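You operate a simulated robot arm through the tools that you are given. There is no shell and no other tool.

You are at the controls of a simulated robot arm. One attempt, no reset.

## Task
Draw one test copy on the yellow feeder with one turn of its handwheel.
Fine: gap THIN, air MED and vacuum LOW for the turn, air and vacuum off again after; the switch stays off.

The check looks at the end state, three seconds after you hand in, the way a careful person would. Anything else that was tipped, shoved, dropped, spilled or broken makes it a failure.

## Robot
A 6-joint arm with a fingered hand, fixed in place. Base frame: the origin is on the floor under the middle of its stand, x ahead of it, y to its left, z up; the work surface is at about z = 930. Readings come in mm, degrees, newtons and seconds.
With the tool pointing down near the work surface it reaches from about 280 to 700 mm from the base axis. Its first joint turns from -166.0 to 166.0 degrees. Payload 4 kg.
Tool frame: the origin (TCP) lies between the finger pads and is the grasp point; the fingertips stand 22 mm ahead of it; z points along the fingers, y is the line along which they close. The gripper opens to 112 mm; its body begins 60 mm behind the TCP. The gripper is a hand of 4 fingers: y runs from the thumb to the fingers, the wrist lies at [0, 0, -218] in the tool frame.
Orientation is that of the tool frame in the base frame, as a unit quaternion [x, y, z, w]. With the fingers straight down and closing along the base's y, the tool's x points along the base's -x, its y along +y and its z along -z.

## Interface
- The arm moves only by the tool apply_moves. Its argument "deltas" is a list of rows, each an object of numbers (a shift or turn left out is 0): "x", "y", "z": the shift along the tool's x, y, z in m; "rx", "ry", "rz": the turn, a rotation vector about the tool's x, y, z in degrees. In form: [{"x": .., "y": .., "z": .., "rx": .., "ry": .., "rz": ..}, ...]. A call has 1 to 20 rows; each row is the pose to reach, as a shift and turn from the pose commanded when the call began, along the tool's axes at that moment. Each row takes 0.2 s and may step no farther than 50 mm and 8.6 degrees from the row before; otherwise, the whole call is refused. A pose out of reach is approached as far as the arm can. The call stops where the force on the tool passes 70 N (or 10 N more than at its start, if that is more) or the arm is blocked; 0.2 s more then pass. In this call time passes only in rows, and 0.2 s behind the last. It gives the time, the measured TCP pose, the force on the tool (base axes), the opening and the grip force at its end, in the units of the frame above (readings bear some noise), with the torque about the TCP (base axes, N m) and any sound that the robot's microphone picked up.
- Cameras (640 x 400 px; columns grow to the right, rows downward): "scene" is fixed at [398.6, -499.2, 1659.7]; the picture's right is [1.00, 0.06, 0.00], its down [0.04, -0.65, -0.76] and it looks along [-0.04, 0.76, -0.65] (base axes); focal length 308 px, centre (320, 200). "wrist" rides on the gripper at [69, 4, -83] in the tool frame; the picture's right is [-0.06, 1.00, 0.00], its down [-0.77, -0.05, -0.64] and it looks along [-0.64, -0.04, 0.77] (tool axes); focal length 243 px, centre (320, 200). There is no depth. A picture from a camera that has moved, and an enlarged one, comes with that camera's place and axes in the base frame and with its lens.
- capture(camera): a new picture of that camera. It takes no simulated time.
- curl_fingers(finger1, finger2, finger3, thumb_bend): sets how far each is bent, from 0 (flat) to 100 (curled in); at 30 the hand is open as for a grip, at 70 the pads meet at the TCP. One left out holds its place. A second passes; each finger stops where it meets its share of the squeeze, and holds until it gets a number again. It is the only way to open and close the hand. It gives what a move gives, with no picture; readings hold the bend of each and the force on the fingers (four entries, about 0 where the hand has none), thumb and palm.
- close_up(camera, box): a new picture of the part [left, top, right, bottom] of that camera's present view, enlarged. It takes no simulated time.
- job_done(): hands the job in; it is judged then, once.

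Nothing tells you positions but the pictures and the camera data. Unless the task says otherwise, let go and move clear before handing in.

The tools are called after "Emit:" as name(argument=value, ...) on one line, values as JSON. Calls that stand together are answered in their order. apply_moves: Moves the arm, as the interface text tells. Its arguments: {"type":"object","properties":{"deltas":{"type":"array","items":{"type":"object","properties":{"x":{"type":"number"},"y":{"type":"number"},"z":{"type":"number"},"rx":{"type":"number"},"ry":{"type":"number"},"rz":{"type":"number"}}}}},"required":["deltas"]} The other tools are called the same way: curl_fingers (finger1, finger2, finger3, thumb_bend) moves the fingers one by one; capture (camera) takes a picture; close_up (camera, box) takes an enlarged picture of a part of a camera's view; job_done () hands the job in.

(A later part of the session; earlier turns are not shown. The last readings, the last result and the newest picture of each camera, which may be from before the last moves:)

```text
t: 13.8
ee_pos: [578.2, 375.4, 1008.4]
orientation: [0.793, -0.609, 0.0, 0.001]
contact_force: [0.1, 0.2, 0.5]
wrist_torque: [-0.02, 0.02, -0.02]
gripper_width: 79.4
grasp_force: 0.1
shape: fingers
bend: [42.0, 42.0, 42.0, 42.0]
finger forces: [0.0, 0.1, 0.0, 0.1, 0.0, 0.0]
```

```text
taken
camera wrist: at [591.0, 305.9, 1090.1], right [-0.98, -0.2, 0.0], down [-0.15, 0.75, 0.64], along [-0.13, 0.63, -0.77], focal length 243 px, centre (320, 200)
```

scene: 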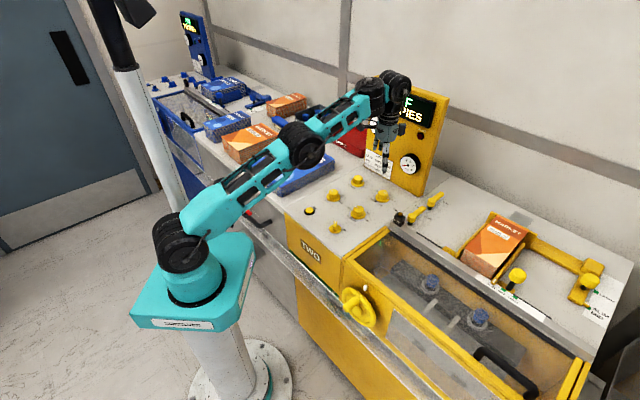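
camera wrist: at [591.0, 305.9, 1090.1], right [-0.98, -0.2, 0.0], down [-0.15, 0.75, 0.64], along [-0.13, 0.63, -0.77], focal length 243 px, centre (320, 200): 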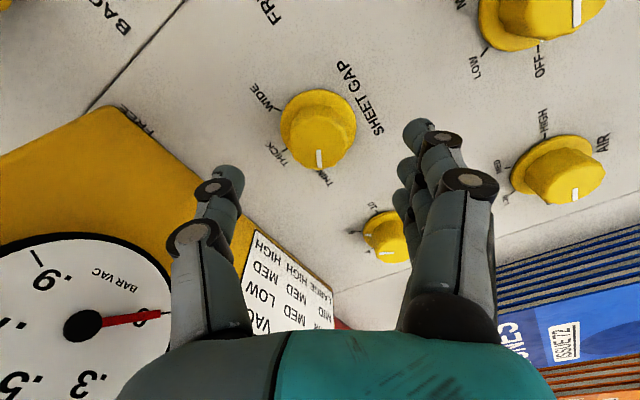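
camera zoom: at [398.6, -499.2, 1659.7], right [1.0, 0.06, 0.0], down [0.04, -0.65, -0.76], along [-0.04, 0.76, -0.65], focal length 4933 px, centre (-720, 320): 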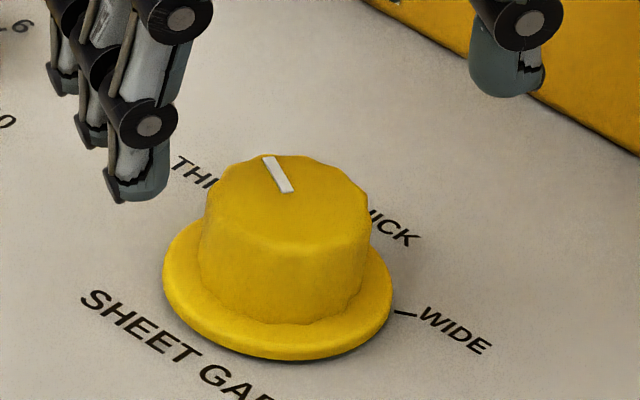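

SHEET GAP is on THIN. Next is VACUUM, which I take to be near (486, 283), so I'll move over it.

Emit:
apply_moves(deltas=[{"x": 0.0218, "y": 0.0376}, {"x": 0.0437, "y": 0.0752}, {"x": 0.0655, "y": 0.1128}])

Emit:
capture(camera="wrist")

Emit:
close_up(camera="wrist", box=[230, 60, 410, 210])

```text
t: 14.6
ee_pos: [534.5, 317.0, 1024.4]
orientation: [0.793, -0.609, 0.0, 0.001]
contact_force: [0.3, -0.8, -0.2]
wrist_torque: [0.04, -0.01, -0.02]
gripper_width: 79.5
grasp_force: 0.0
shape: fingers
bend: [42.0, 42.0, 42.0, 42.0]
finger forces: [0.1, 0.0, 0.0, 0.0, 0.1, 0.0]
out of reach, approached as far as the arm can: row 2, 3
```

```text
taken
camera wrist: at [546.9, 248.9, 1106.4], right [-0.98, -0.2, 0.0], down [-0.15, 0.75, 0.64], along [-0.13, 0.63, -0.77], focal length 243 px, centre (320, 200)
```

wrist: 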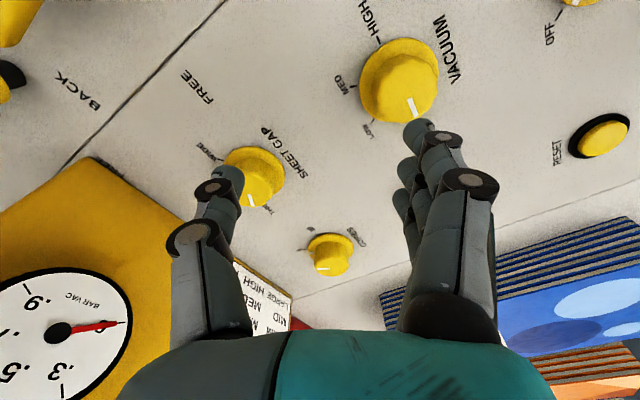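

```text
2.67 times, centred on (320, 135) of wrist
camera zoom: at [546.9, 248.9, 1106.4], right [-0.98, -0.2, 0.0], down [-0.15, 0.75, 0.64], along [-0.13, 0.63, -0.77], focal length 647 px, centre (320, 373)
```

zoom: 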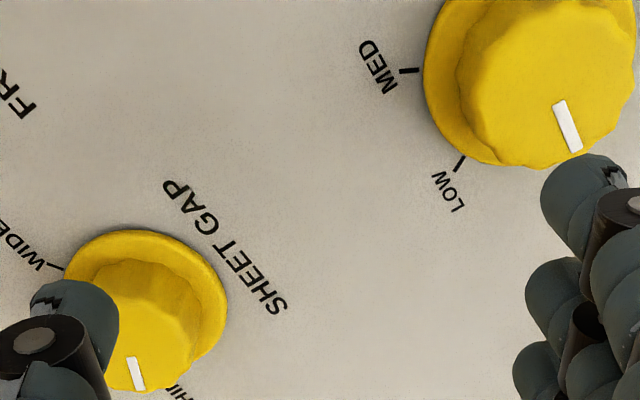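

The knob settings are unchanged, but the arm couldn't follow this path with the hand twisted so far and stopped partway. I'll untwist the hand back toward a neutral heading and then carry on.

Emit:
apply_moves(deltas=[{"rz": 8}, {"rz": 16}, {"rz": 24}, {"rz": 32}, {"rz": 40}])

Emit:
capture(camera="scene")

```text
t: 15.8
ee_pos: [535.3, 318.3, 1024.4]
orientation: [-0.536, 0.844, -0.002, 0.0]
contact_force: [-0.1, -0.4, -0.3]
wrist_torque: [0.01, 0.0, 0.04]
gripper_width: 79.4
grasp_force: 0.0
shape: fingers
bend: [42.0, 42.0, 42.0, 42.0]
finger forces: [0.0, 0.0, 0.0, 0.0, 0.0, 0.0]
```

```text
taken
```

scene: 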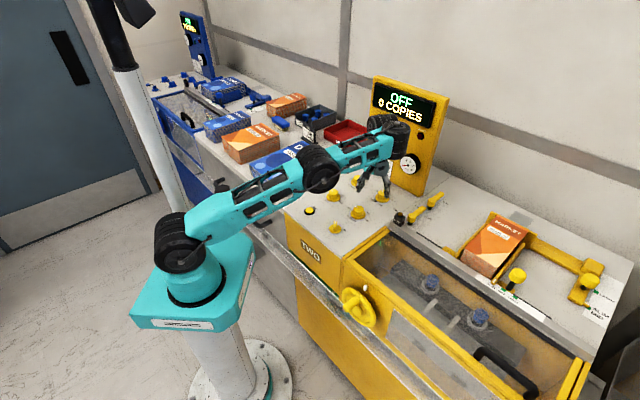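

The commanded pose was clipped where the arm stopped, and the hand is now at heading 245°. I'll carry on to VACUUM in smaller steps.

Emit:
apply_moves(deltas=[{"x": 0.0132, "y": 0.0074, "z": 0.004}, {"x": 0.0264, "y": 0.0149, "z": 0.008}, {"x": 0.0396, "y": 0.0223, "z": 0.014}, {"x": 0.0528, "y": 0.0298, "z": 0.02}])

Emit:
capture(camera="wrist")

Emit:
close_up(camera="wrist", box=[230, 60, 410, 210])

```text
t: 16.8
ee_pos: [534.1, 317.5, 1025.3]
orientation: [-0.538, 0.843, -0.001, 0.0]
contact_force: [-0.2, -0.3, -0.7]
wrist_torque: [0.0, 0.0, 0.03]
gripper_width: 79.1
grasp_force: 0.0
shape: fingers
bend: [42.0, 42.0, 42.0, 42.0]
finger forces: [0.1, 0.0, 0.1, 0.1, 0.0, 0.0]
out of reach, approached as far as the arm can: row 1, 2, 3, 4
```

```text
taken
camera wrist: at [500.0, 256.9, 1106.2], right [-0.88, 0.48, 0.0], down [0.37, 0.67, 0.64], along [0.31, 0.56, -0.77], focal length 243 px, centre (320, 200)
```

wrist: 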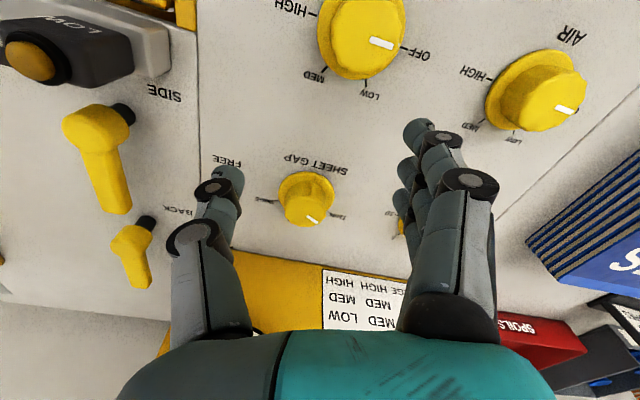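

```text
2.67 times, centred on (320, 135) of wrist
camera zoom: at [500.0, 256.9, 1106.2], right [-0.88, 0.48, 0.0], down [0.37, 0.67, 0.64], along [0.31, 0.56, -0.77], focal length 647 px, centre (320, 373)
```

zoom: 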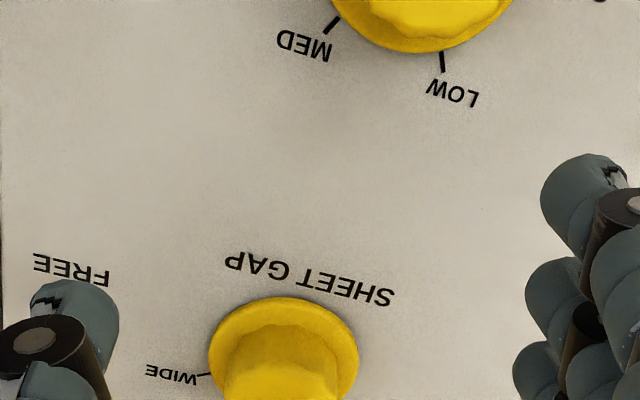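

Nothing moved, so the arm is against a limit in this posture. I'll look at its joints to see how it's folded.

Emit:
close_up(camera="scene", box=[120, 80, 440, 280])

```text
2.00 times, centred on (280, 180) of scene
camera zoom: at [398.6, -499.2, 1659.7], right [1.0, 0.06, 0.0], down [0.04, -0.65, -0.76], along [-0.04, 0.76, -0.65], focal length 617 px, centre (400, 240)
```

zoom: 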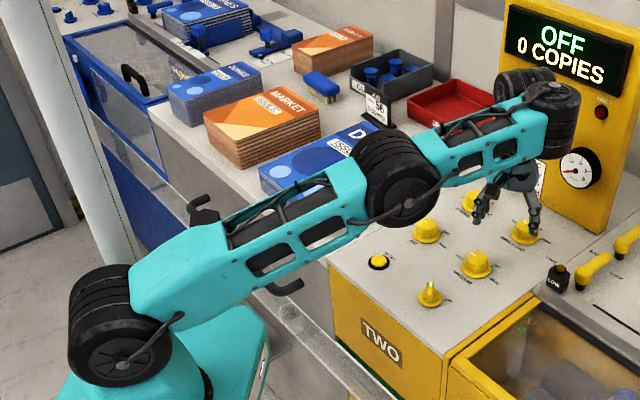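

The arm is stretched nearly straight here. I'll raise the hand first and come inward higher up, so the elbow can fold upward again.

Emit:
apply_moves(deltas=[{"z": -0.02}, {"z": -0.04}, {"x": 0.01, "y": 0.006, "z": -0.06}, {"x": 0.02, "y": 0.012, "z": -0.08}, {"x": 0.031, "y": 0.019, "z": -0.1}])

Emit:
close_up(camera="scene", box=[120, 60, 440, 280])

```text
t: 18.0
ee_pos: [501.6, 297.4, 1122.8]
orientation: [-0.538, 0.843, -0.001, -0.001]
contact_force: [0.4, -0.2, -0.5]
wrist_torque: [0.01, -0.04, 0.0]
gripper_width: 79.3
grasp_force: 0.1
shape: fingers
bend: [42.0, 42.0, 42.0, 42.0]
finger forces: [0.0, 0.1, 0.0, 0.0, 0.1, 0.0]
```

```text
1.82 times, centred on (280, 170) of scene
camera zoom: at [398.6, -499.2, 1659.7], right [1.0, 0.06, 0.0], down [0.04, -0.65, -0.76], along [-0.04, 0.76, -0.65], focal length 561 px, centre (393, 254)
```

zoom: 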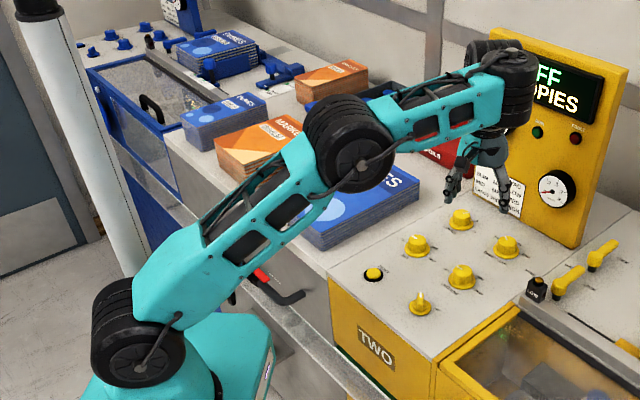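

Raising the hand cleared the limit. Now I'll come straight down over VACUUM.

Emit:
apply_moves(deltas=[{"x": 0.005, "y": 0.002, "z": 0.03}, {"x": 0.01, "y": 0.004, "z": 0.06}, {"x": 0.015, "y": 0.006, "z": 0.09}, {"x": 0.0196, "y": 0.0081, "z": 0.113}])

Emit:
capture(camera="wrist")

Emit:
capture(camera="scene")

```text
t: 19.0
ee_pos: [530.9, 316.2, 1034.9]
orientation: [-0.537, 0.843, 0.0, 0.0]
contact_force: [0.3, 0.0, 0.2]
wrist_torque: [0.0, 0.0, -0.01]
gripper_width: 79.5
grasp_force: 0.0
shape: fingers
bend: [42.0, 42.0, 42.0, 42.0]
finger forces: [0.0, 0.0, 0.0, 0.1, 0.0, 0.1]
out of reach, approached as far as the arm can: row 1, 2, 3, 4
```

```text
taken
camera wrist: at [496.9, 253.9, 1116.2], right [-0.88, 0.48, 0.0], down [0.37, 0.67, 0.64], along [0.31, 0.56, -0.77], focal length 243 px, centre (320, 200)
```

wrist: 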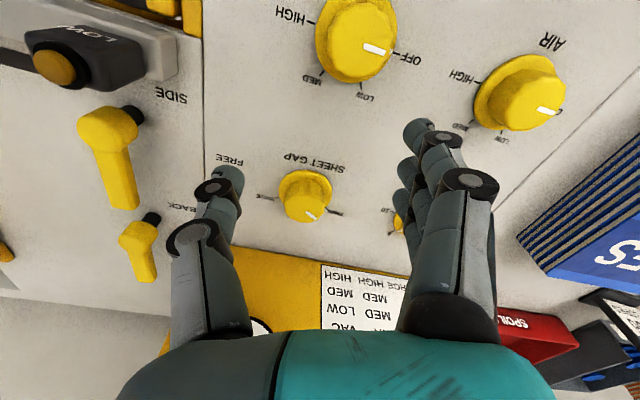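

```text
taken
```

scene: 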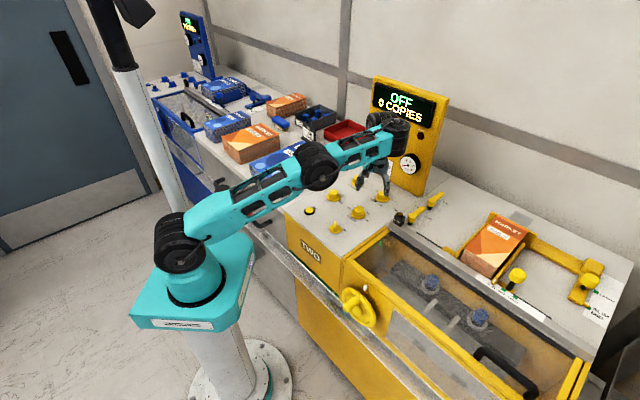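

The arm slid outward instead of coming down, so some joint limit applies in this posture. I'll look closely at the wrist before picking another way in.

Emit:
close_up(camera="scene", box=[290, 90, 430, 210])

Emit:
close_up(camera="scene", box=[130, 130, 350, 310])

```text
3.33 times, centred on (360, 150) of scene
camera zoom: at [398.6, -499.2, 1659.7], right [1.0, 0.06, 0.0], down [0.04, -0.65, -0.76], along [-0.04, 0.76, -0.65], focal length 1028 px, centre (187, 367)
```

zoom: 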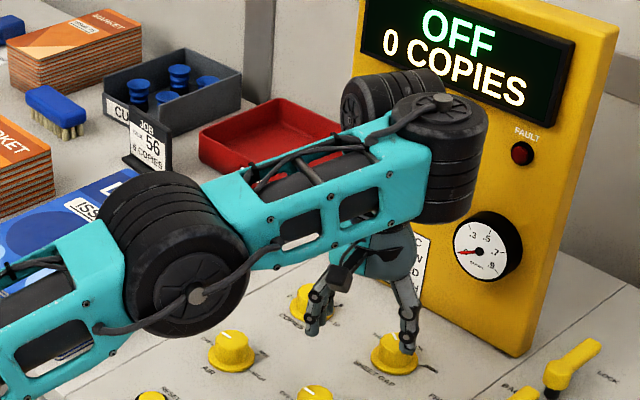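

```text
2.22 times, centred on (240, 220) of scene
camera zoom: at [398.6, -499.2, 1659.7], right [1.0, 0.06, 0.0], down [0.04, -0.65, -0.76], along [-0.04, 0.76, -0.65], focal length 685 px, centre (498, 156)
```

zoom: 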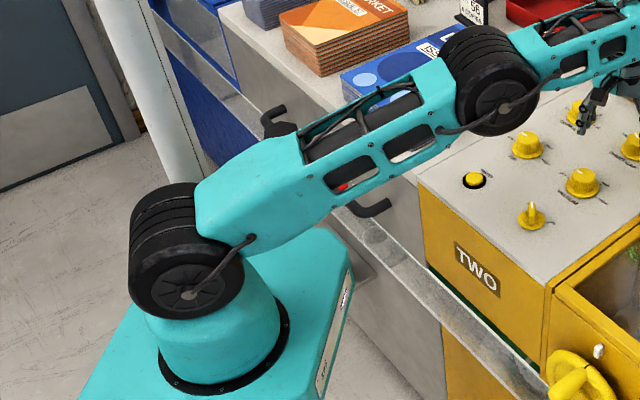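

The wrist's fourth joint axis stands vertical when the forearm is level, so my 120° turn was shared between two joints and pulled the wrist out of its natural pose. I'll turn the hand back 80° in free air, which should restore it, and then approach VACUUM.

Emit:
apply_moves(deltas=[{"rz": 8}, {"rz": 16}, {"rz": 24}, {"rz": 32}, {"rz": 40}, {"rz": 48}, {"rz": 56}, {"rz": 64}, {"rz": 72}, {"rz": 80}])

Emit:
close_up(camera="scene", box=[290, 90, 430, 210])

```text
t: 21.2
ee_pos: [531.6, 314.3, 1034.6]
orientation: [0.131, 0.991, -0.002, 0.0]
contact_force: [0.1, 0.5, 0.2]
wrist_torque: [-0.03, 0.03, -0.02]
gripper_width: 79.4
grasp_force: 0.1
shape: fingers
bend: [42.0, 42.0, 42.0, 42.0]
finger forces: [0.0, 0.0, 0.1, 0.1, 0.1, 0.1]
out of reach, approached as far as the arm can: row 7, 8, 9, 10
```

```text
3.33 times, centred on (360, 150) of scene
camera zoom: at [398.6, -499.2, 1659.7], right [1.0, 0.06, 0.0], down [0.04, -0.65, -0.76], along [-0.04, 0.76, -0.65], focal length 1028 px, centre (187, 367)
```

zoom: 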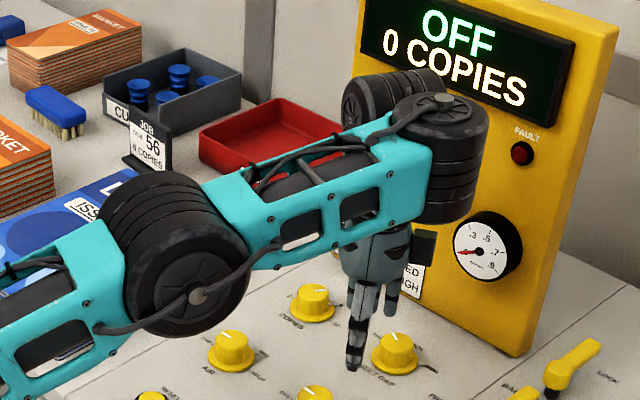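

The wrist is still folded to one side, so the hand hangs beside the forearm rather than ahead of it. Stretching the arm out over the clear space right of the upright panel should unfold it.

Emit:
apply_moves(deltas=[{"x": -0.035, "y": -0.01, "z": -0.01}, {"x": -0.071, "y": -0.02, "z": -0.02}, {"x": -0.106, "y": -0.03, "z": -0.03}, {"x": -0.142, "y": -0.04, "z": -0.03}, {"x": -0.177, "y": -0.05, "z": -0.03}])

Emit:
close_up(camera="scene", box=[250, 60, 470, 220])

```text
t: 22.4
ee_pos: [653.5, 200.4, 1056.0]
orientation: [0.128, 0.992, -0.001, 0.001]
contact_force: [-0.2, 2.2, -0.2]
wrist_torque: [-0.2, -0.11, 0.01]
gripper_width: 79.5
grasp_force: 0.1
shape: fingers
bend: [42.0, 42.0, 42.0, 42.0]
finger forces: [0.0, 0.1, 0.1, 0.0, 0.1, 0.0]
out of reach, approached as far as the arm can: row 4, 5
```

```text
2.50 times, centred on (360, 140) of scene
camera zoom: at [398.6, -499.2, 1659.7], right [1.0, 0.06, 0.0], down [0.04, -0.65, -0.76], along [-0.04, 0.76, -0.65], focal length 771 px, centre (220, 350)
```

zoom: 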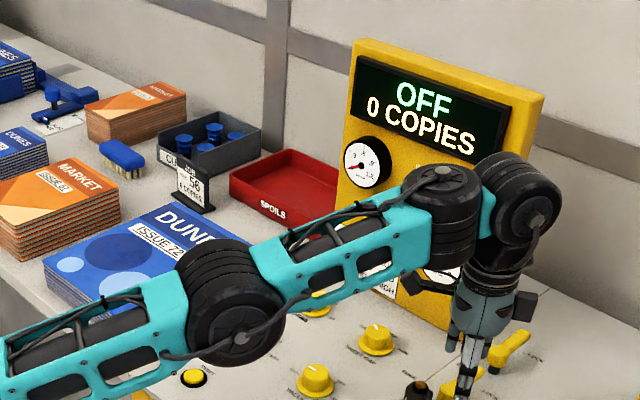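

The wrist is back in its natural pose, with the hand ahead of the forearm. Now I'll draw straight back toward the base without swinging it, so the elbow folds upward.

Emit:
apply_moves(deltas=[{"x": 0.0175, "y": -0.0109}, {"x": 0.035, "y": -0.0218}, {"x": 0.052, "y": -0.0327}])

Emit:
close_up(camera="scene", box=[150, 60, 470, 280])

```text
t: 23.2
ee_pos: [593.5, 176.8, 1055.3]
orientation: [0.131, 0.991, 0.0, 0.0]
contact_force: [0.1, 0.1, -0.8]
wrist_torque: [0.01, -0.02, 0.03]
gripper_width: 79.5
grasp_force: 0.0
shape: fingers
bend: [42.0, 42.0, 42.0, 42.0]
finger forces: [0.0, 0.0, 0.1, 0.1, 0.0, 0.1]
```

```text
1.82 times, centred on (310, 170) of scene
camera zoom: at [398.6, -499.2, 1659.7], right [1.0, 0.06, 0.0], down [0.04, -0.65, -0.76], along [-0.04, 0.76, -0.65], focal length 561 px, centre (338, 254)
```

zoom: 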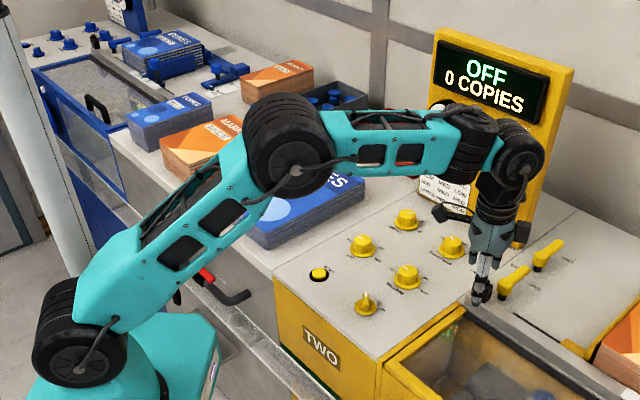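

The elbow is folded up properly now. I'll pull in a little more and then swing over VACUUM at (486, 283), keeping the forearm tilted away from level.

Emit:
apply_moves(deltas=[{"x": 0.029, "y": -0.018}, {"x": 0.0586, "y": -0.0364}, {"x": 0.077, "y": -0.009}, {"x": 0.095, "y": 0.019}, {"x": 0.113, "y": 0.047, "z": 0.015}, {"x": 0.1313, "y": 0.0747, "z": 0.04}])

Emit:
capture(camera="wrist")

Emit:
capture(camera="scene")

```text
t: 24.6
ee_pos: [480.1, 284.3, 1013.9]
orientation: [0.13, 0.991, -0.002, 0.001]
contact_force: [-0.4, -0.2, -0.1]
wrist_torque: [0.01, 0.01, -0.01]
gripper_width: 79.7
grasp_force: 0.1
shape: fingers
bend: [42.0, 42.0, 42.0, 42.0]
finger forces: [0.0, 0.0, 0.1, 0.0, 0.1, 0.0]
```

```text
taken
camera wrist: at [413.6, 307.0, 1095.9], right [0.32, 0.95, 0.0], down [0.73, -0.24, 0.64], along [0.61, -0.21, -0.77], focal length 243 px, centre (320, 200)
```

wrist: 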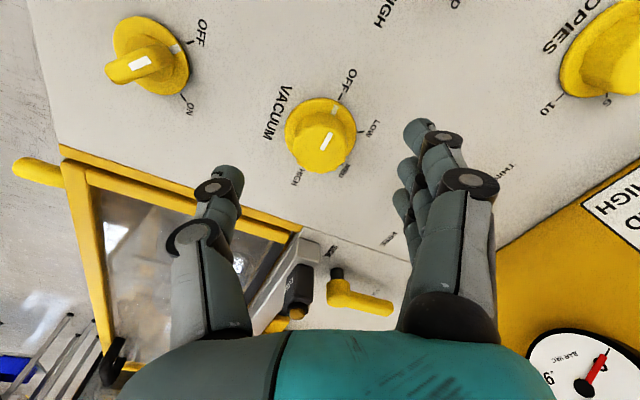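

```text
taken
```

scene: 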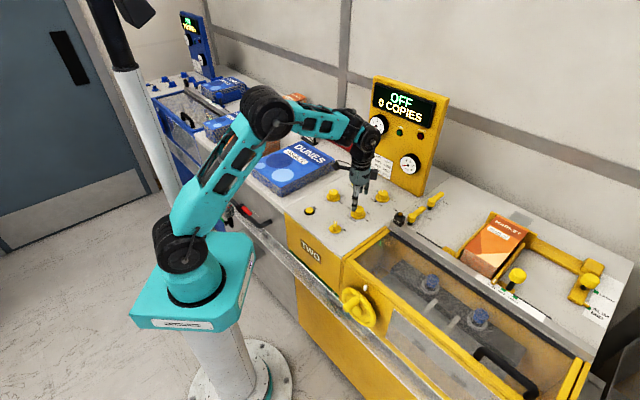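

The arm is folded well and the hand is above VACUUM. I'll zoom in to fix its axis.

Emit:
close_up(camera="wrist", box=[260, 60, 404, 200])

```text
2.86 times, centred on (332, 130) of wrist
camera zoom: at [413.6, 307.0, 1095.9], right [0.32, 0.95, 0.0], down [0.73, -0.24, 0.64], along [0.61, -0.21, -0.77], focal length 693 px, centre (286, 400)
```

zoom: 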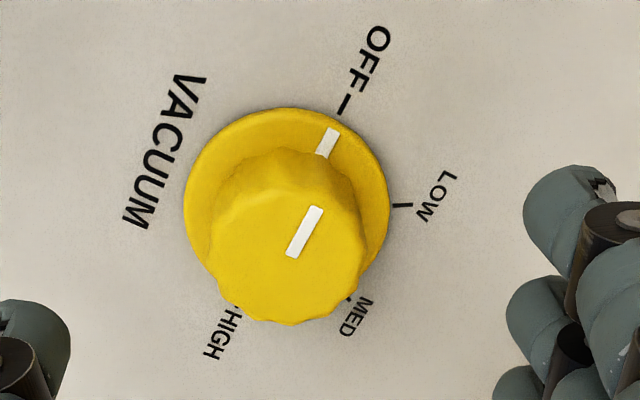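

The VACUUM axis is at (485.8, 283.4). I'll centre on it, go down, and close.

Emit:
apply_moves(deltas=[{"x": -0.0051, "y": -0.0004, "z": 0.01}, {"x": -0.0051, "y": -0.0004, "z": 0.03}, {"x": -0.0051, "y": -0.0004, "z": 0.0495}])

Emit:
curl_fingers(finger1=64, finger2=64, finger3=64, thumb_bend=64)

Emit:
capture(camera="wrist")

```text
t: 25.4
ee_pos: [489.4, 281.9, 964.9]
orientation: [0.131, 0.991, 0.0, 0.001]
contact_force: [-0.3, -0.4, -0.3]
wrist_torque: [0.01, 0.02, 0.02]
gripper_width: 79.8
grasp_force: 0.1
shape: fingers
bend: [42.0, 42.0, 42.0, 42.0]
finger forces: [0.1, 0.0, 0.1, 0.1, 0.1, 0.0]
```

```text
t: 26.4
ee_pos: [487.9, 282.0, 964.0]
orientation: [0.13, 0.991, 0.0, 0.0]
contact_force: [0.3, -0.4, -1.6]
wrist_torque: [0.01, -0.01, 0.01]
gripper_width: 29.1
grasp_force: 4.7
shape: fingers
bend: [63.0, 58.0, 64.0, 61.0]
finger forces: [0.7, 3.6, 0.0, 0.0, 4.9, 0.1]
```

```text
taken
camera wrist: at [422.6, 303.6, 1046.6], right [0.32, 0.95, 0.0], down [0.73, -0.24, 0.64], along [0.61, -0.21, -0.77], focal length 243 px, centre (320, 200)
```

wrist: 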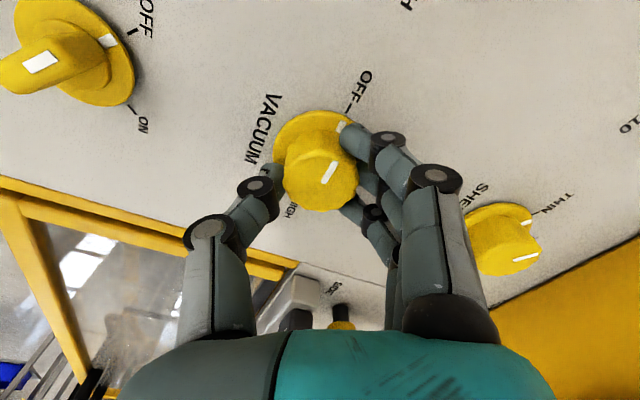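

The arm had been lagging when I measured, so the hand is about 4 mm too far out. I'll open slightly, shift back and close again.

Emit:
curl_fingers(finger1=50, finger2=50, finger3=50, thumb_bend=50)

Emit:
apply_moves(deltas=[{"x": 0.0038, "y": 0.0006, "z": 0.0008}, {"x": 0.0038, "y": 0.0006, "z": 0.0015}])

Emit:
curl_fingers(finger1=65, finger2=64, finger3=65, thumb_bend=64)

Emit:
capture(camera="wrist")

```text
t: 27.4
ee_pos: [489.2, 282.2, 965.1]
orientation: [0.131, 0.991, 0.0, 0.0]
contact_force: [0.1, 0.0, -0.3]
wrist_torque: [-0.01, -0.03, -0.03]
gripper_width: 56.9
grasp_force: 0.1
shape: fingers
bend: [50.0, 50.0, 50.0, 50.0]
finger forces: [0.1, 0.0, 0.1, 0.0, 0.0, 0.0]
```

```text
t: 28.0
ee_pos: [485.2, 284.5, 963.7]
orientation: [0.13, 0.991, -0.001, 0.001]
contact_force: [0.1, 0.5, 0.6]
wrist_torque: [-0.01, -0.01, -0.01]
gripper_width: 56.7
grasp_force: 0.0
shape: fingers
bend: [50.0, 50.0, 50.0, 50.0]
finger forces: [0.0, 0.1, 0.0, 0.0, 0.0, 0.1]
```

```text
t: 29.0
ee_pos: [485.0, 283.4, 964.3]
orientation: [0.131, 0.991, -0.001, 0.0]
contact_force: [-0.8, -1.6, -1.0]
wrist_torque: [-0.03, 0.0, 0.01]
gripper_width: 27.3
grasp_force: 5.0
shape: fingers
bend: [65.0, 59.0, 63.0, 61.0]
finger forces: [0.0, 3.2, 1.0, 0.0, 5.6, 0.0]
```

```text
taken
camera wrist: at [418.7, 305.2, 1045.4], right [0.32, 0.95, 0.0], down [0.73, -0.24, 0.64], along [0.61, -0.21, -0.77], focal length 243 px, centre (320, 200)
```

wrist: 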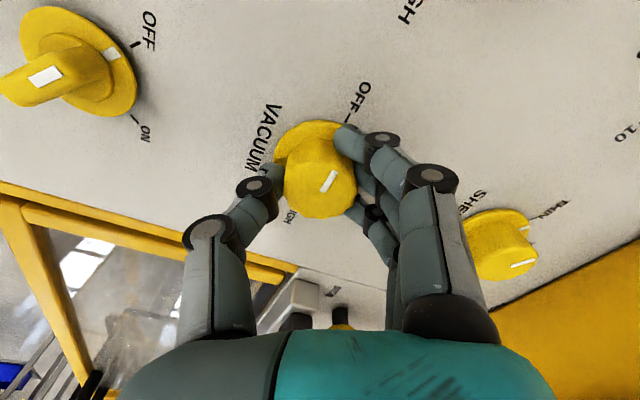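

The hand is centred with a firm grip. I'll turn it 60° clockwise, from OFF to LOW.

Emit:
apply_moves(deltas=[{"rz": 7.5}, {"rz": 15}, {"rz": 22.5}, {"rz": 30}, {"rz": 37.5}, {"rz": 45}, {"rz": 52.5}, {"rz": 60}])

Emit:
capture(camera="wrist")

Emit:
close_up(camera="scene", box=[340, 195, 376, 225])

Emit:
close_up(camera="wrist", box=[260, 110, 380, 240])

```text
t: 30.8
ee_pos: [484.8, 284.0, 964.1]
orientation: [0.609, 0.793, 0.001, 0.002]
contact_force: [1.4, 4.9, -2.1]
wrist_torque: [0.07, -0.03, 0.01]
gripper_width: 25.8
grasp_force: 5.0
shape: fingers
bend: [65.0, 58.0, 63.0, 62.0]
finger forces: [1.0, 4.5, 1.0, 0.0, 3.5, 0.0]
```

```text
taken
camera wrist: at [471.0, 351.1, 1046.2], right [0.98, 0.2, 0.0], down [0.15, -0.75, 0.64], along [0.13, -0.63, -0.77], focal length 243 px, centre (320, 200)
```

wrist: 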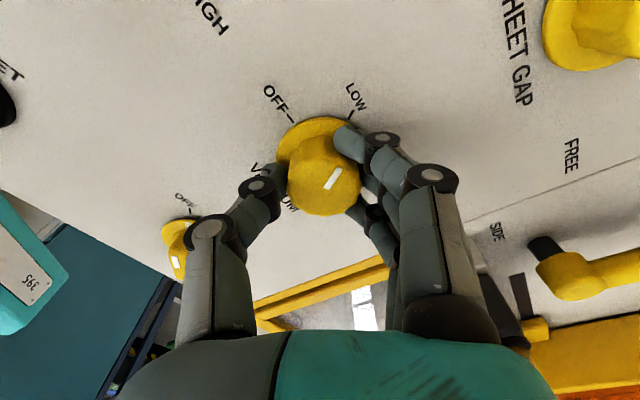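

```text
13.33 times, centred on (358, 210) of scene
camera zoom: at [398.6, -499.2, 1659.7], right [1.0, 0.06, 0.0], down [0.04, -0.65, -0.76], along [-0.04, 0.76, -0.65], focal length 4111 px, centre (-187, 67)
```

zoom: 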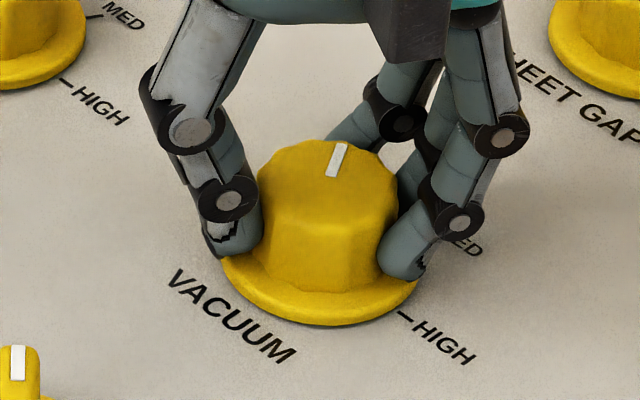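

```text
3.08 times, centred on (320, 175) of wrist
camera zoom: at [471.0, 351.1, 1046.2], right [0.98, 0.2, 0.0], down [0.15, -0.75, 0.64], along [0.13, -0.63, -0.77], focal length 746 px, centre (320, 277)
```

zoom: 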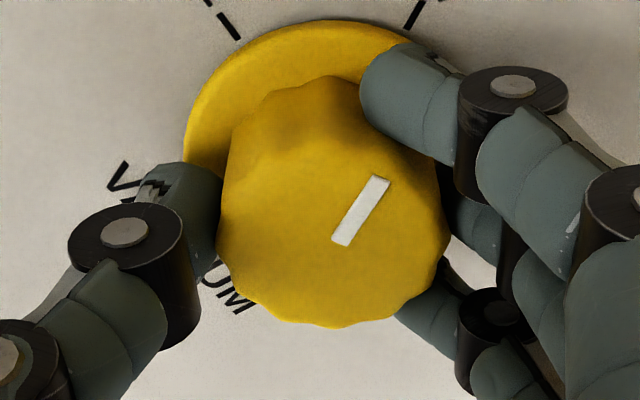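

The pointer reads about 74°, which is LOW. I'll release, lift off and check the knob and the gauges.

Emit:
curl_fingers(finger1=42, finger2=42, finger3=42, thumb_bend=42)

Emit:
apply_moves(deltas=[{"z": -0.02}, {"z": -0.05}, {"z": -0.05}])

Emit:
close_up(camera="wrist", box=[240, 50, 420, 200])

Emit:
close_up(camera="scene", box=[340, 70, 460, 200])

Emit:
close_up(camera="scene", box=[330, 195, 382, 228])

```text
t: 31.8
ee_pos: [486.0, 283.7, 964.4]
orientation: [0.61, 0.793, 0.0, 0.001]
contact_force: [0.1, -0.2, 0.6]
wrist_torque: [0.02, -0.03, -0.03]
gripper_width: 79.1
grasp_force: 0.1
shape: fingers
bend: [42.0, 42.0, 42.0, 42.0]
finger forces: [0.1, 0.0, 0.0, 0.1, 0.0, 0.0]
```

```text
t: 32.6
ee_pos: [483.2, 283.4, 1015.2]
orientation: [0.609, 0.793, -0.001, 0.0]
contact_force: [0.7, 1.1, 1.0]
wrist_torque: [-0.03, 0.02, 0.02]
gripper_width: 79.4
grasp_force: 0.1
shape: fingers
bend: [42.0, 42.0, 42.0, 42.0]
finger forces: [0.1, 0.1, 0.0, 0.1, 0.0, 0.1]
```

```text
2.67 times, centred on (330, 125) of wrist
camera zoom: at [469.8, 350.8, 1097.0], right [0.98, 0.2, 0.0], down [0.15, -0.75, 0.64], along [0.13, -0.63, -0.77], focal length 647 px, centre (293, 400)
```

zoom: 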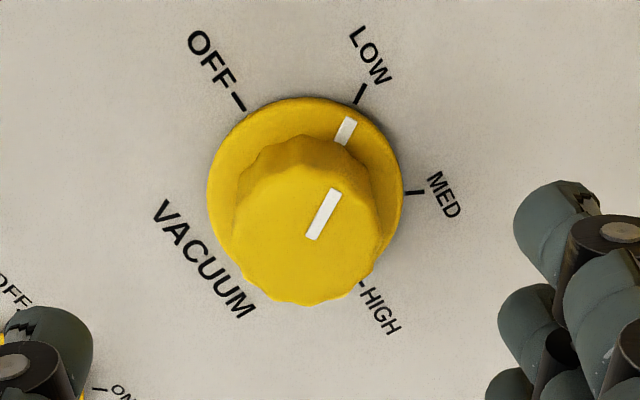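

```text
3.08 times, centred on (400, 135) of scene
camera zoom: at [398.6, -499.2, 1659.7], right [1.0, 0.06, 0.0], down [0.04, -0.65, -0.76], along [-0.04, 0.76, -0.65], focal length 949 px, centre (74, 400)
```

zoom: 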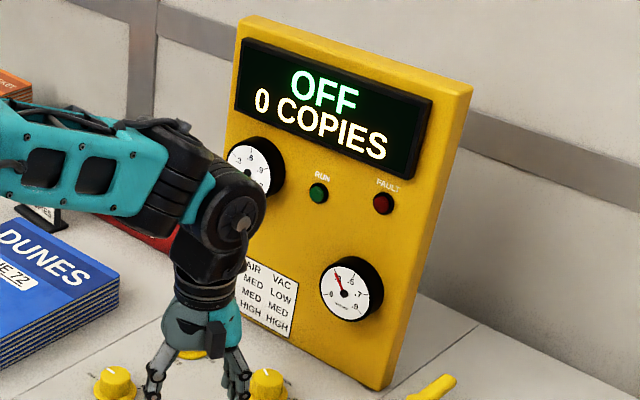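

```text
12.12 times, centred on (356, 212) of scene
camera zoom: at [398.6, -499.2, 1659.7], right [1.0, 0.06, 0.0], down [0.04, -0.65, -0.76], along [-0.04, 0.76, -0.65], focal length 3737 px, centre (-116, 61)
```

zoom: 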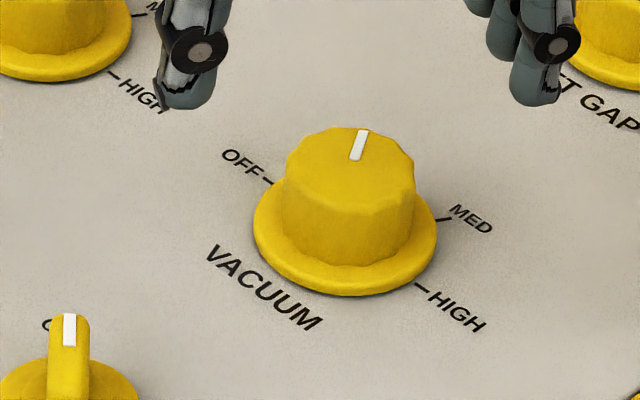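

VACUUM is exactly on LOW and its gauge reads about 0.3, so the supply is live. Next I'll move over AIR at about (399, 371), turning the hand back to allow for a 120° clockwise turn.

Emit:
apply_moves(deltas=[{"x": 0.008, "y": -0.0045, "rz": -8}, {"x": 0.016, "y": -0.009, "rz": -16}, {"x": 0.025, "y": -0.014, "rz": -24}, {"x": 0.033, "y": -0.019, "rz": -32}, {"x": 0.041, "y": -0.0235, "rz": -40}, {"x": 0.049, "y": -0.028, "rz": -48}, {"x": 0.057, "y": -0.033, "rz": -56}, {"x": 0.066, "y": -0.0375, "rz": -64}, {"x": 0.074, "y": -0.042, "rz": -72}, {"x": 0.082, "y": -0.0465, "rz": -80}, {"x": 0.09, "y": -0.051, "rz": -88}, {"x": 0.099, "y": -0.056, "rz": -94}, {"x": 0.1068, "y": -0.0608, "rz": -100}, {"x": 0.1068, "y": -0.0608, "rz": -100}])

Emit:
capture(camera="wrist")

Emit:
close_up(camera="wrist", box=[240, 50, 420, 200])

Emit:
capture(camera="scene")

```text
t: 35.6
ee_pos: [398.6, 370.7, 1014.9]
orientation: [-0.217, 0.976, -0.002, 0.0]
contact_force: [1.3, 0.2, -0.8]
wrist_torque: [0.0, 0.03, 0.02]
gripper_width: 79.2
grasp_force: 0.0
shape: fingers
bend: [42.0, 42.0, 42.0, 42.0]
finger forces: [0.1, 0.1, 0.0, 0.0, 0.0, 0.1]
```

```text
taken
camera wrist: at [332.3, 344.8, 1095.9], right [-0.37, 0.93, 0.0], down [0.71, 0.28, 0.64], along [0.6, 0.23, -0.77], focal length 243 px, centre (320, 200)
```

wrist: 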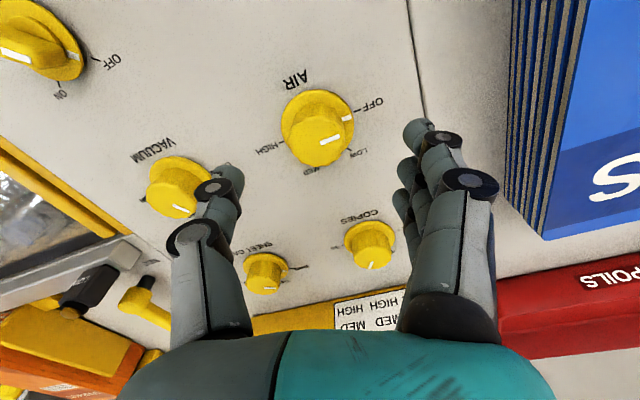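

```text
2.67 times, centred on (330, 125) of wrist
camera zoom: at [332.3, 344.8, 1095.9], right [-0.37, 0.93, 0.0], down [0.71, 0.28, 0.64], along [0.6, 0.23, -0.77], focal length 647 px, centre (293, 400)
```

zoom: 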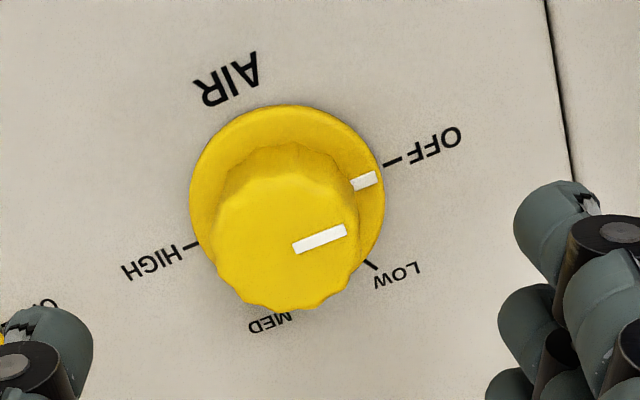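

```text
taken
```

scene: 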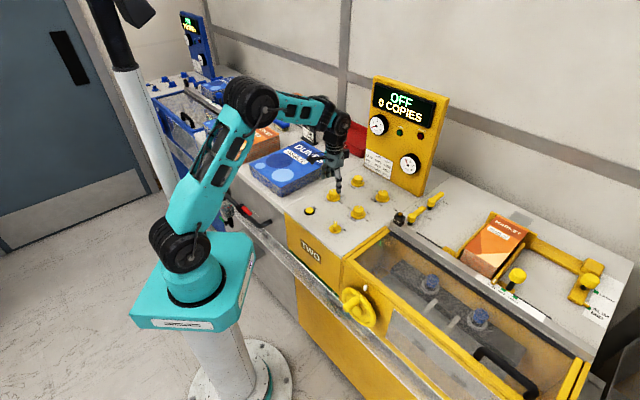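

The AIR axis is at (398.5, 369.7), about 2 mm from the hand's axis. I'll correct for that, go down and grip.

Emit:
apply_moves(deltas=[{"x": 0.0003, "y": -0.0016, "z": 0.01}, {"x": 0.0003, "y": -0.0016, "z": 0.03}, {"x": 0.0003, "y": -0.0016, "z": 0.0505}, {"x": 0.0003, "y": -0.0016, "z": 0.0505}])

Emit:
curl_fingers(finger1=65, finger2=64, finger3=65, thumb_bend=64)

Emit:
capture(camera="wrist")

```text
t: 36.6
ee_pos: [397.1, 370.7, 964.5]
orientation: [-0.216, 0.976, -0.001, 0.0]
contact_force: [-0.3, -0.5, 1.1]
wrist_torque: [-0.04, 0.0, -0.01]
gripper_width: 79.4
grasp_force: 0.0
shape: fingers
bend: [42.0, 42.0, 42.0, 42.0]
finger forces: [0.0, 0.1, 0.0, 0.0, 0.0, 0.1]
```

```text
t: 37.6
ee_pos: [398.1, 370.4, 963.5]
orientation: [-0.216, 0.976, -0.001, 0.0]
contact_force: [0.7, -3.5, -3.3]
wrist_torque: [-0.07, 0.03, 0.0]
gripper_width: 27.8
grasp_force: 5.3
shape: fingers
bend: [65.0, 59.0, 63.0, 60.0]
finger forces: [0.0, 2.7, 0.9, 0.0, 6.4, 0.0]
```

```text
taken
camera wrist: at [331.7, 344.0, 1045.3], right [-0.36, 0.93, 0.0], down [0.71, 0.28, 0.64], along [0.6, 0.23, -0.77], focal length 243 px, centre (320, 200)
```

wrist: 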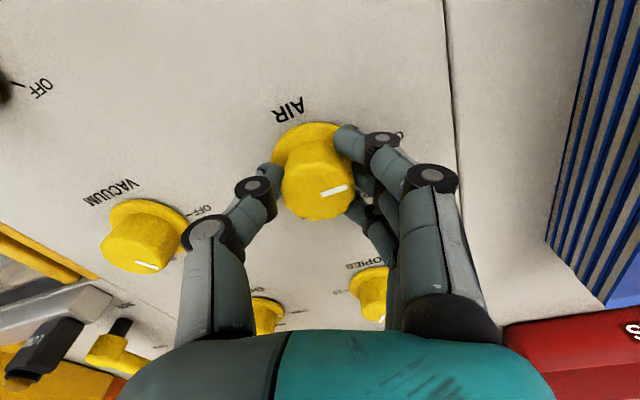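

The grip on AIR is centred and firm. I'll turn it 120° clockwise, from OFF to MED.

Emit:
apply_moves(deltas=[{"rz": 8}, {"rz": 16}, {"rz": 24}, {"rz": 32}, {"rz": 40}, {"rz": 48}, {"rz": 56}, {"rz": 64}, {"rz": 72}, {"rz": 80}, {"rz": 88}, {"rz": 96}, {"rz": 104}, {"rz": 112}, {"rz": 120}])

Emit:
capture(camera="wrist")

Emit:
close_up(camera="scene", box=[315, 178, 355, 206])

Emit:
close_up(camera="wrist", box=[260, 110, 380, 240])

```text
t: 40.8
ee_pos: [400.0, 369.4, 962.4]
orientation: [0.738, 0.675, 0.0, 0.001]
contact_force: [3.5, 6.5, -2.2]
wrist_torque: [0.14, -0.05, 0.01]
gripper_width: 27.3
grasp_force: 5.6
shape: fingers
bend: [64.0, 58.0, 64.0, 62.0]
finger forces: [2.5, 4.6, 0.3, 0.1, 3.6, 0.0]
```

```text
taken
camera wrist: at [408.5, 437.2, 1045.8], right [0.99, -0.15, 0.0], down [-0.12, -0.76, 0.64], along [-0.1, -0.64, -0.77], focal length 243 px, centre (320, 200)
```

wrist: 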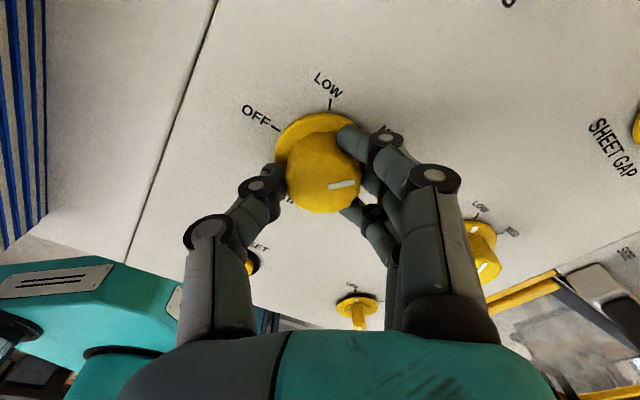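

```text
14.29 times, centred on (335, 192) of scene
camera zoom: at [398.6, -499.2, 1659.7], right [1.0, 0.06, 0.0], down [0.04, -0.65, -0.76], along [-0.04, 0.76, -0.65], focal length 4405 px, centre (106, 314)
```

zoom: 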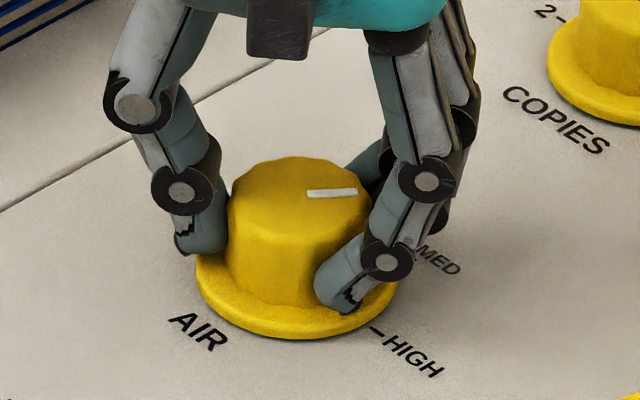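

```text
3.08 times, centred on (320, 175) of wrist
camera zoom: at [408.5, 437.2, 1045.8], right [0.99, -0.15, 0.0], down [-0.12, -0.76, 0.64], along [-0.1, -0.64, -0.77], focal length 746 px, centre (320, 277)
```

zoom: 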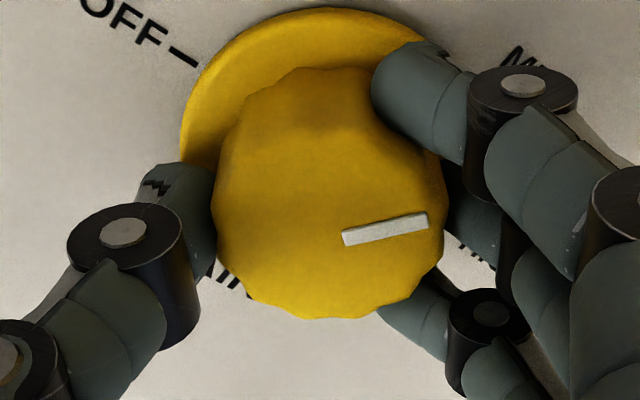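

The pointer reads about 8°, slightly past MED's 15°. I'll turn back about 6° and re-read it.

Emit:
apply_moves(deltas=[{"rz": -3}, {"rz": -6.5}, {"rz": -6.5}])

Emit:
close_up(camera="scene", box=[315, 178, 355, 206])

Emit:
close_up(camera="wrist", box=[260, 110, 380, 240])

```text
t: 41.6
ee_pos: [398.7, 369.1, 963.6]
orientation: [0.698, 0.716, 0.0, 0.001]
contact_force: [2.4, 3.9, 0.6]
wrist_torque: [0.09, -0.04, 0.02]
gripper_width: 27.2
grasp_force: 5.1
shape: fingers
bend: [63.0, 58.0, 64.0, 62.0]
finger forces: [1.7, 4.6, 0.7, 0.1, 4.1, 0.0]
```

```text
14.29 times, centred on (335, 192) of scene
camera zoom: at [398.6, -499.2, 1659.7], right [1.0, 0.06, 0.0], down [0.04, -0.65, -0.76], along [-0.04, 0.76, -0.65], focal length 4405 px, centre (106, 314)
```

zoom: 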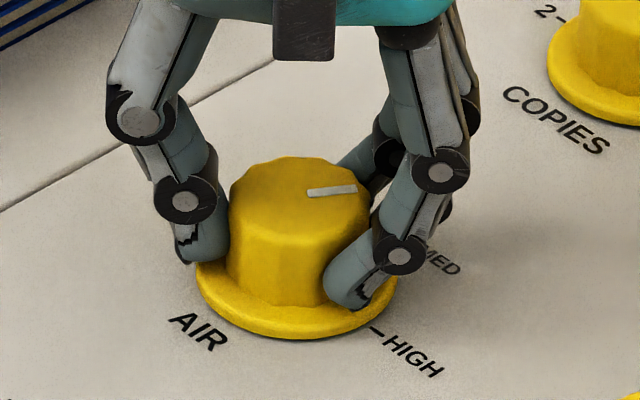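

```text
3.08 times, centred on (320, 175) of wrist
camera zoom: at [400.6, 438.0, 1045.4], right [1.0, -0.04, 0.0], down [-0.03, -0.77, 0.64], along [-0.02, -0.64, -0.77], focal length 746 px, centre (320, 277)
```

zoom: 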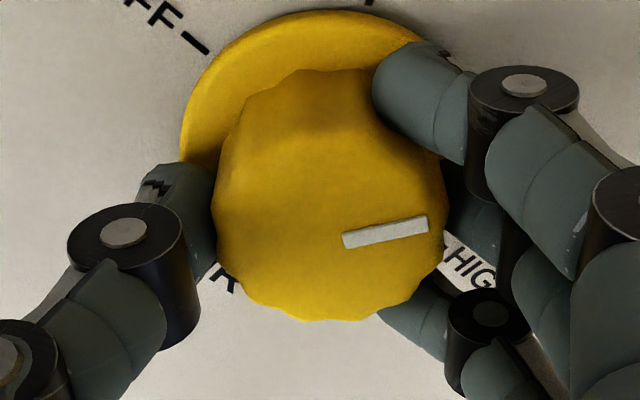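

The pointer now reads about 15°, which is MED. I'll release, lift off and check.

Emit:
curl_fingers(finger1=42, finger2=42, finger3=42, thumb_bend=42)

Emit:
apply_moves(deltas=[{"z": -0.02}, {"z": -0.05}, {"z": -0.08}, {"z": -0.08}])

Emit:
close_up(camera="wrist", box=[240, 30, 420, 180])

Emit:
close_up(camera="scene", box=[355, 80, 445, 180])

Emit:
close_up(camera="scene", box=[300, 165, 420, 240])

```text
t: 42.6
ee_pos: [399.7, 368.6, 962.8]
orientation: [0.698, 0.716, 0.0, 0.001]
contact_force: [-0.1, -0.4, -0.9]
wrist_torque: [-0.01, 0.0, 0.03]
gripper_width: 79.1
grasp_force: 0.0
shape: fingers
bend: [42.0, 42.0, 42.0, 42.0]
finger forces: [0.1, 0.1, 0.0, 0.1, 0.0, 0.0]
```

```text
t: 43.6
ee_pos: [397.7, 367.2, 1043.8]
orientation: [0.698, 0.716, 0.0, 0.001]
contact_force: [0.1, -1.2, 0.7]
wrist_torque: [0.01, 0.01, -0.04]
gripper_width: 79.2
grasp_force: 0.1
shape: fingers
bend: [42.0, 42.0, 42.0, 42.0]
finger forces: [0.0, 0.1, 0.0, 0.0, 0.0, 0.0]
```

```text
2.67 times, centred on (330, 105) of wrist
camera zoom: at [400.8, 436.1, 1125.0], right [1.0, -0.04, 0.0], down [-0.03, -0.77, 0.64], along [-0.02, -0.64, -0.77], focal length 647 px, centre (293, 453)
```

zoom: 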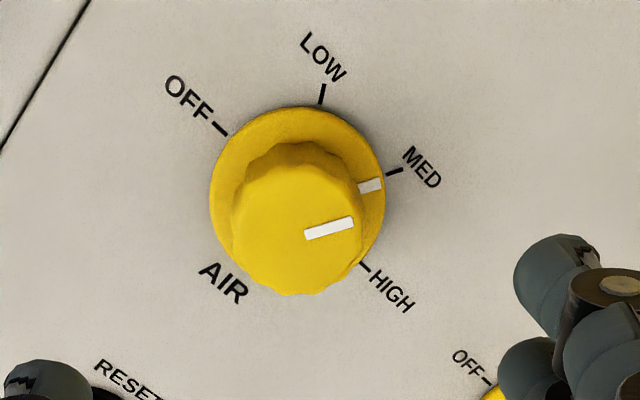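

```text
4.00 times, centred on (400, 130) of scene
camera zoom: at [398.6, -499.2, 1659.7], right [1.0, 0.06, 0.0], down [0.04, -0.65, -0.76], along [-0.04, 0.76, -0.65], focal length 1233 px, centre (0, 480)
```

zoom: 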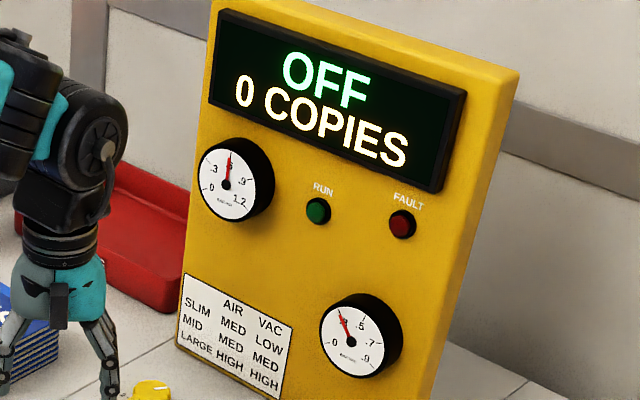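

```text
5.33 times, centred on (360, 202) of scene
camera zoom: at [398.6, -499.2, 1659.7], right [1.0, 0.06, 0.0], down [0.04, -0.65, -0.76], along [-0.04, 0.76, -0.65], focal length 1644 px, centre (107, 187)
```

zoom: 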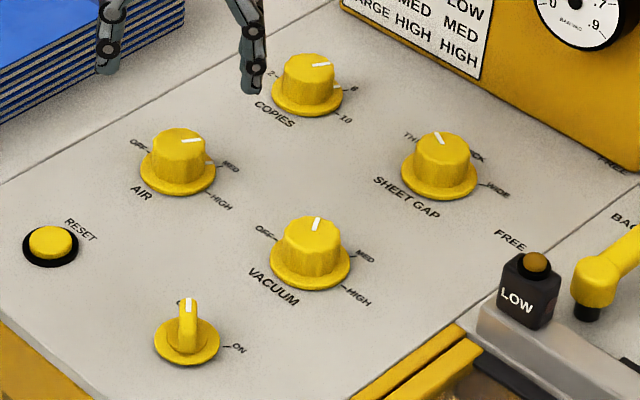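

AIR reads 0.6 and VACUUM 0.3 on the gauges, SHEET GAP is on THIN and the switch is still off. Next I'll swing over in front of the handwheel, turning the hand so the fingers can close sideways across the crank.

Emit:
apply_moves(deltas=[{"x": -0.037, "y": 0, "z": -0.005, "rz": 4}, {"x": -0.075, "y": 0, "z": -0.01, "rz": 8}, {"x": -0.112, "y": 0, "z": -0.015, "rz": 12}, {"x": -0.15, "y": 0, "z": -0.015, "rz": 16}, {"x": -0.187, "y": 0, "z": -0.015, "rz": 20}, {"x": -0.225, "y": 0, "z": -0.015, "rz": 24}, {"x": -0.262, "y": 0, "z": -0.015, "rz": 28}, {"x": -0.3, "y": 0, "z": -0.015, "rz": 32}, {"x": -0.337, "y": 0, "z": -0.015, "rz": 36}, {"x": -0.375, "y": 0, "z": -0.015, "rz": 40}, {"x": -0.412, "y": 0, "z": -0.015, "rz": 44}, {"x": -0.449, "y": -0.002, "z": -0.015, "rz": 46.5}, {"x": -0.449, "y": -0.002, "z": -0.015, "rz": 46.5}])

Emit:
capture(camera="wrist")

Emit:
capture(camera="scene")

```text
t: 46.4
ee_pos: [409.6, -78.1, 1057.1]
orientation: [0.924, 0.383, 0.0, 0.002]
contact_force: [0.4, -0.4, 1.0]
wrist_torque: [-0.03, 0.02, 0.01]
gripper_width: 79.0
grasp_force: 0.1
shape: fingers
bend: [42.0, 42.0, 42.0, 42.0]
finger forces: [0.0, 0.0, 0.0, 0.0, 0.0, 0.1]
```

```text
taken
camera wrist: at [459.9, -33.2, 1139.2], right [0.66, -0.75, 0.0], down [-0.58, -0.51, 0.64], along [-0.48, -0.42, -0.77], focal length 243 px, centre (320, 200)
```

wrist: 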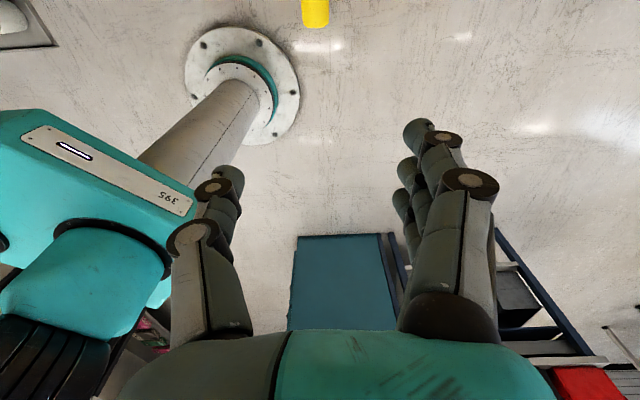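

```text
taken
```

scene: 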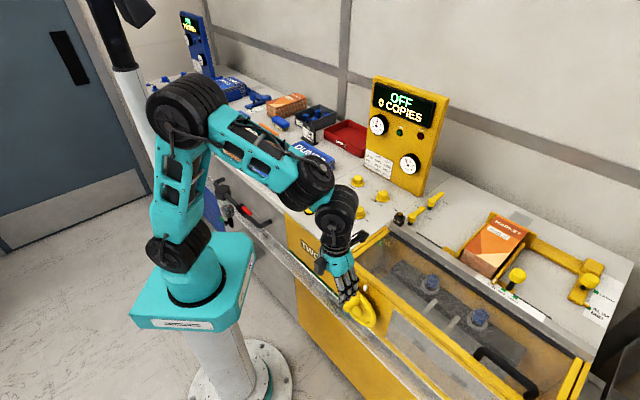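

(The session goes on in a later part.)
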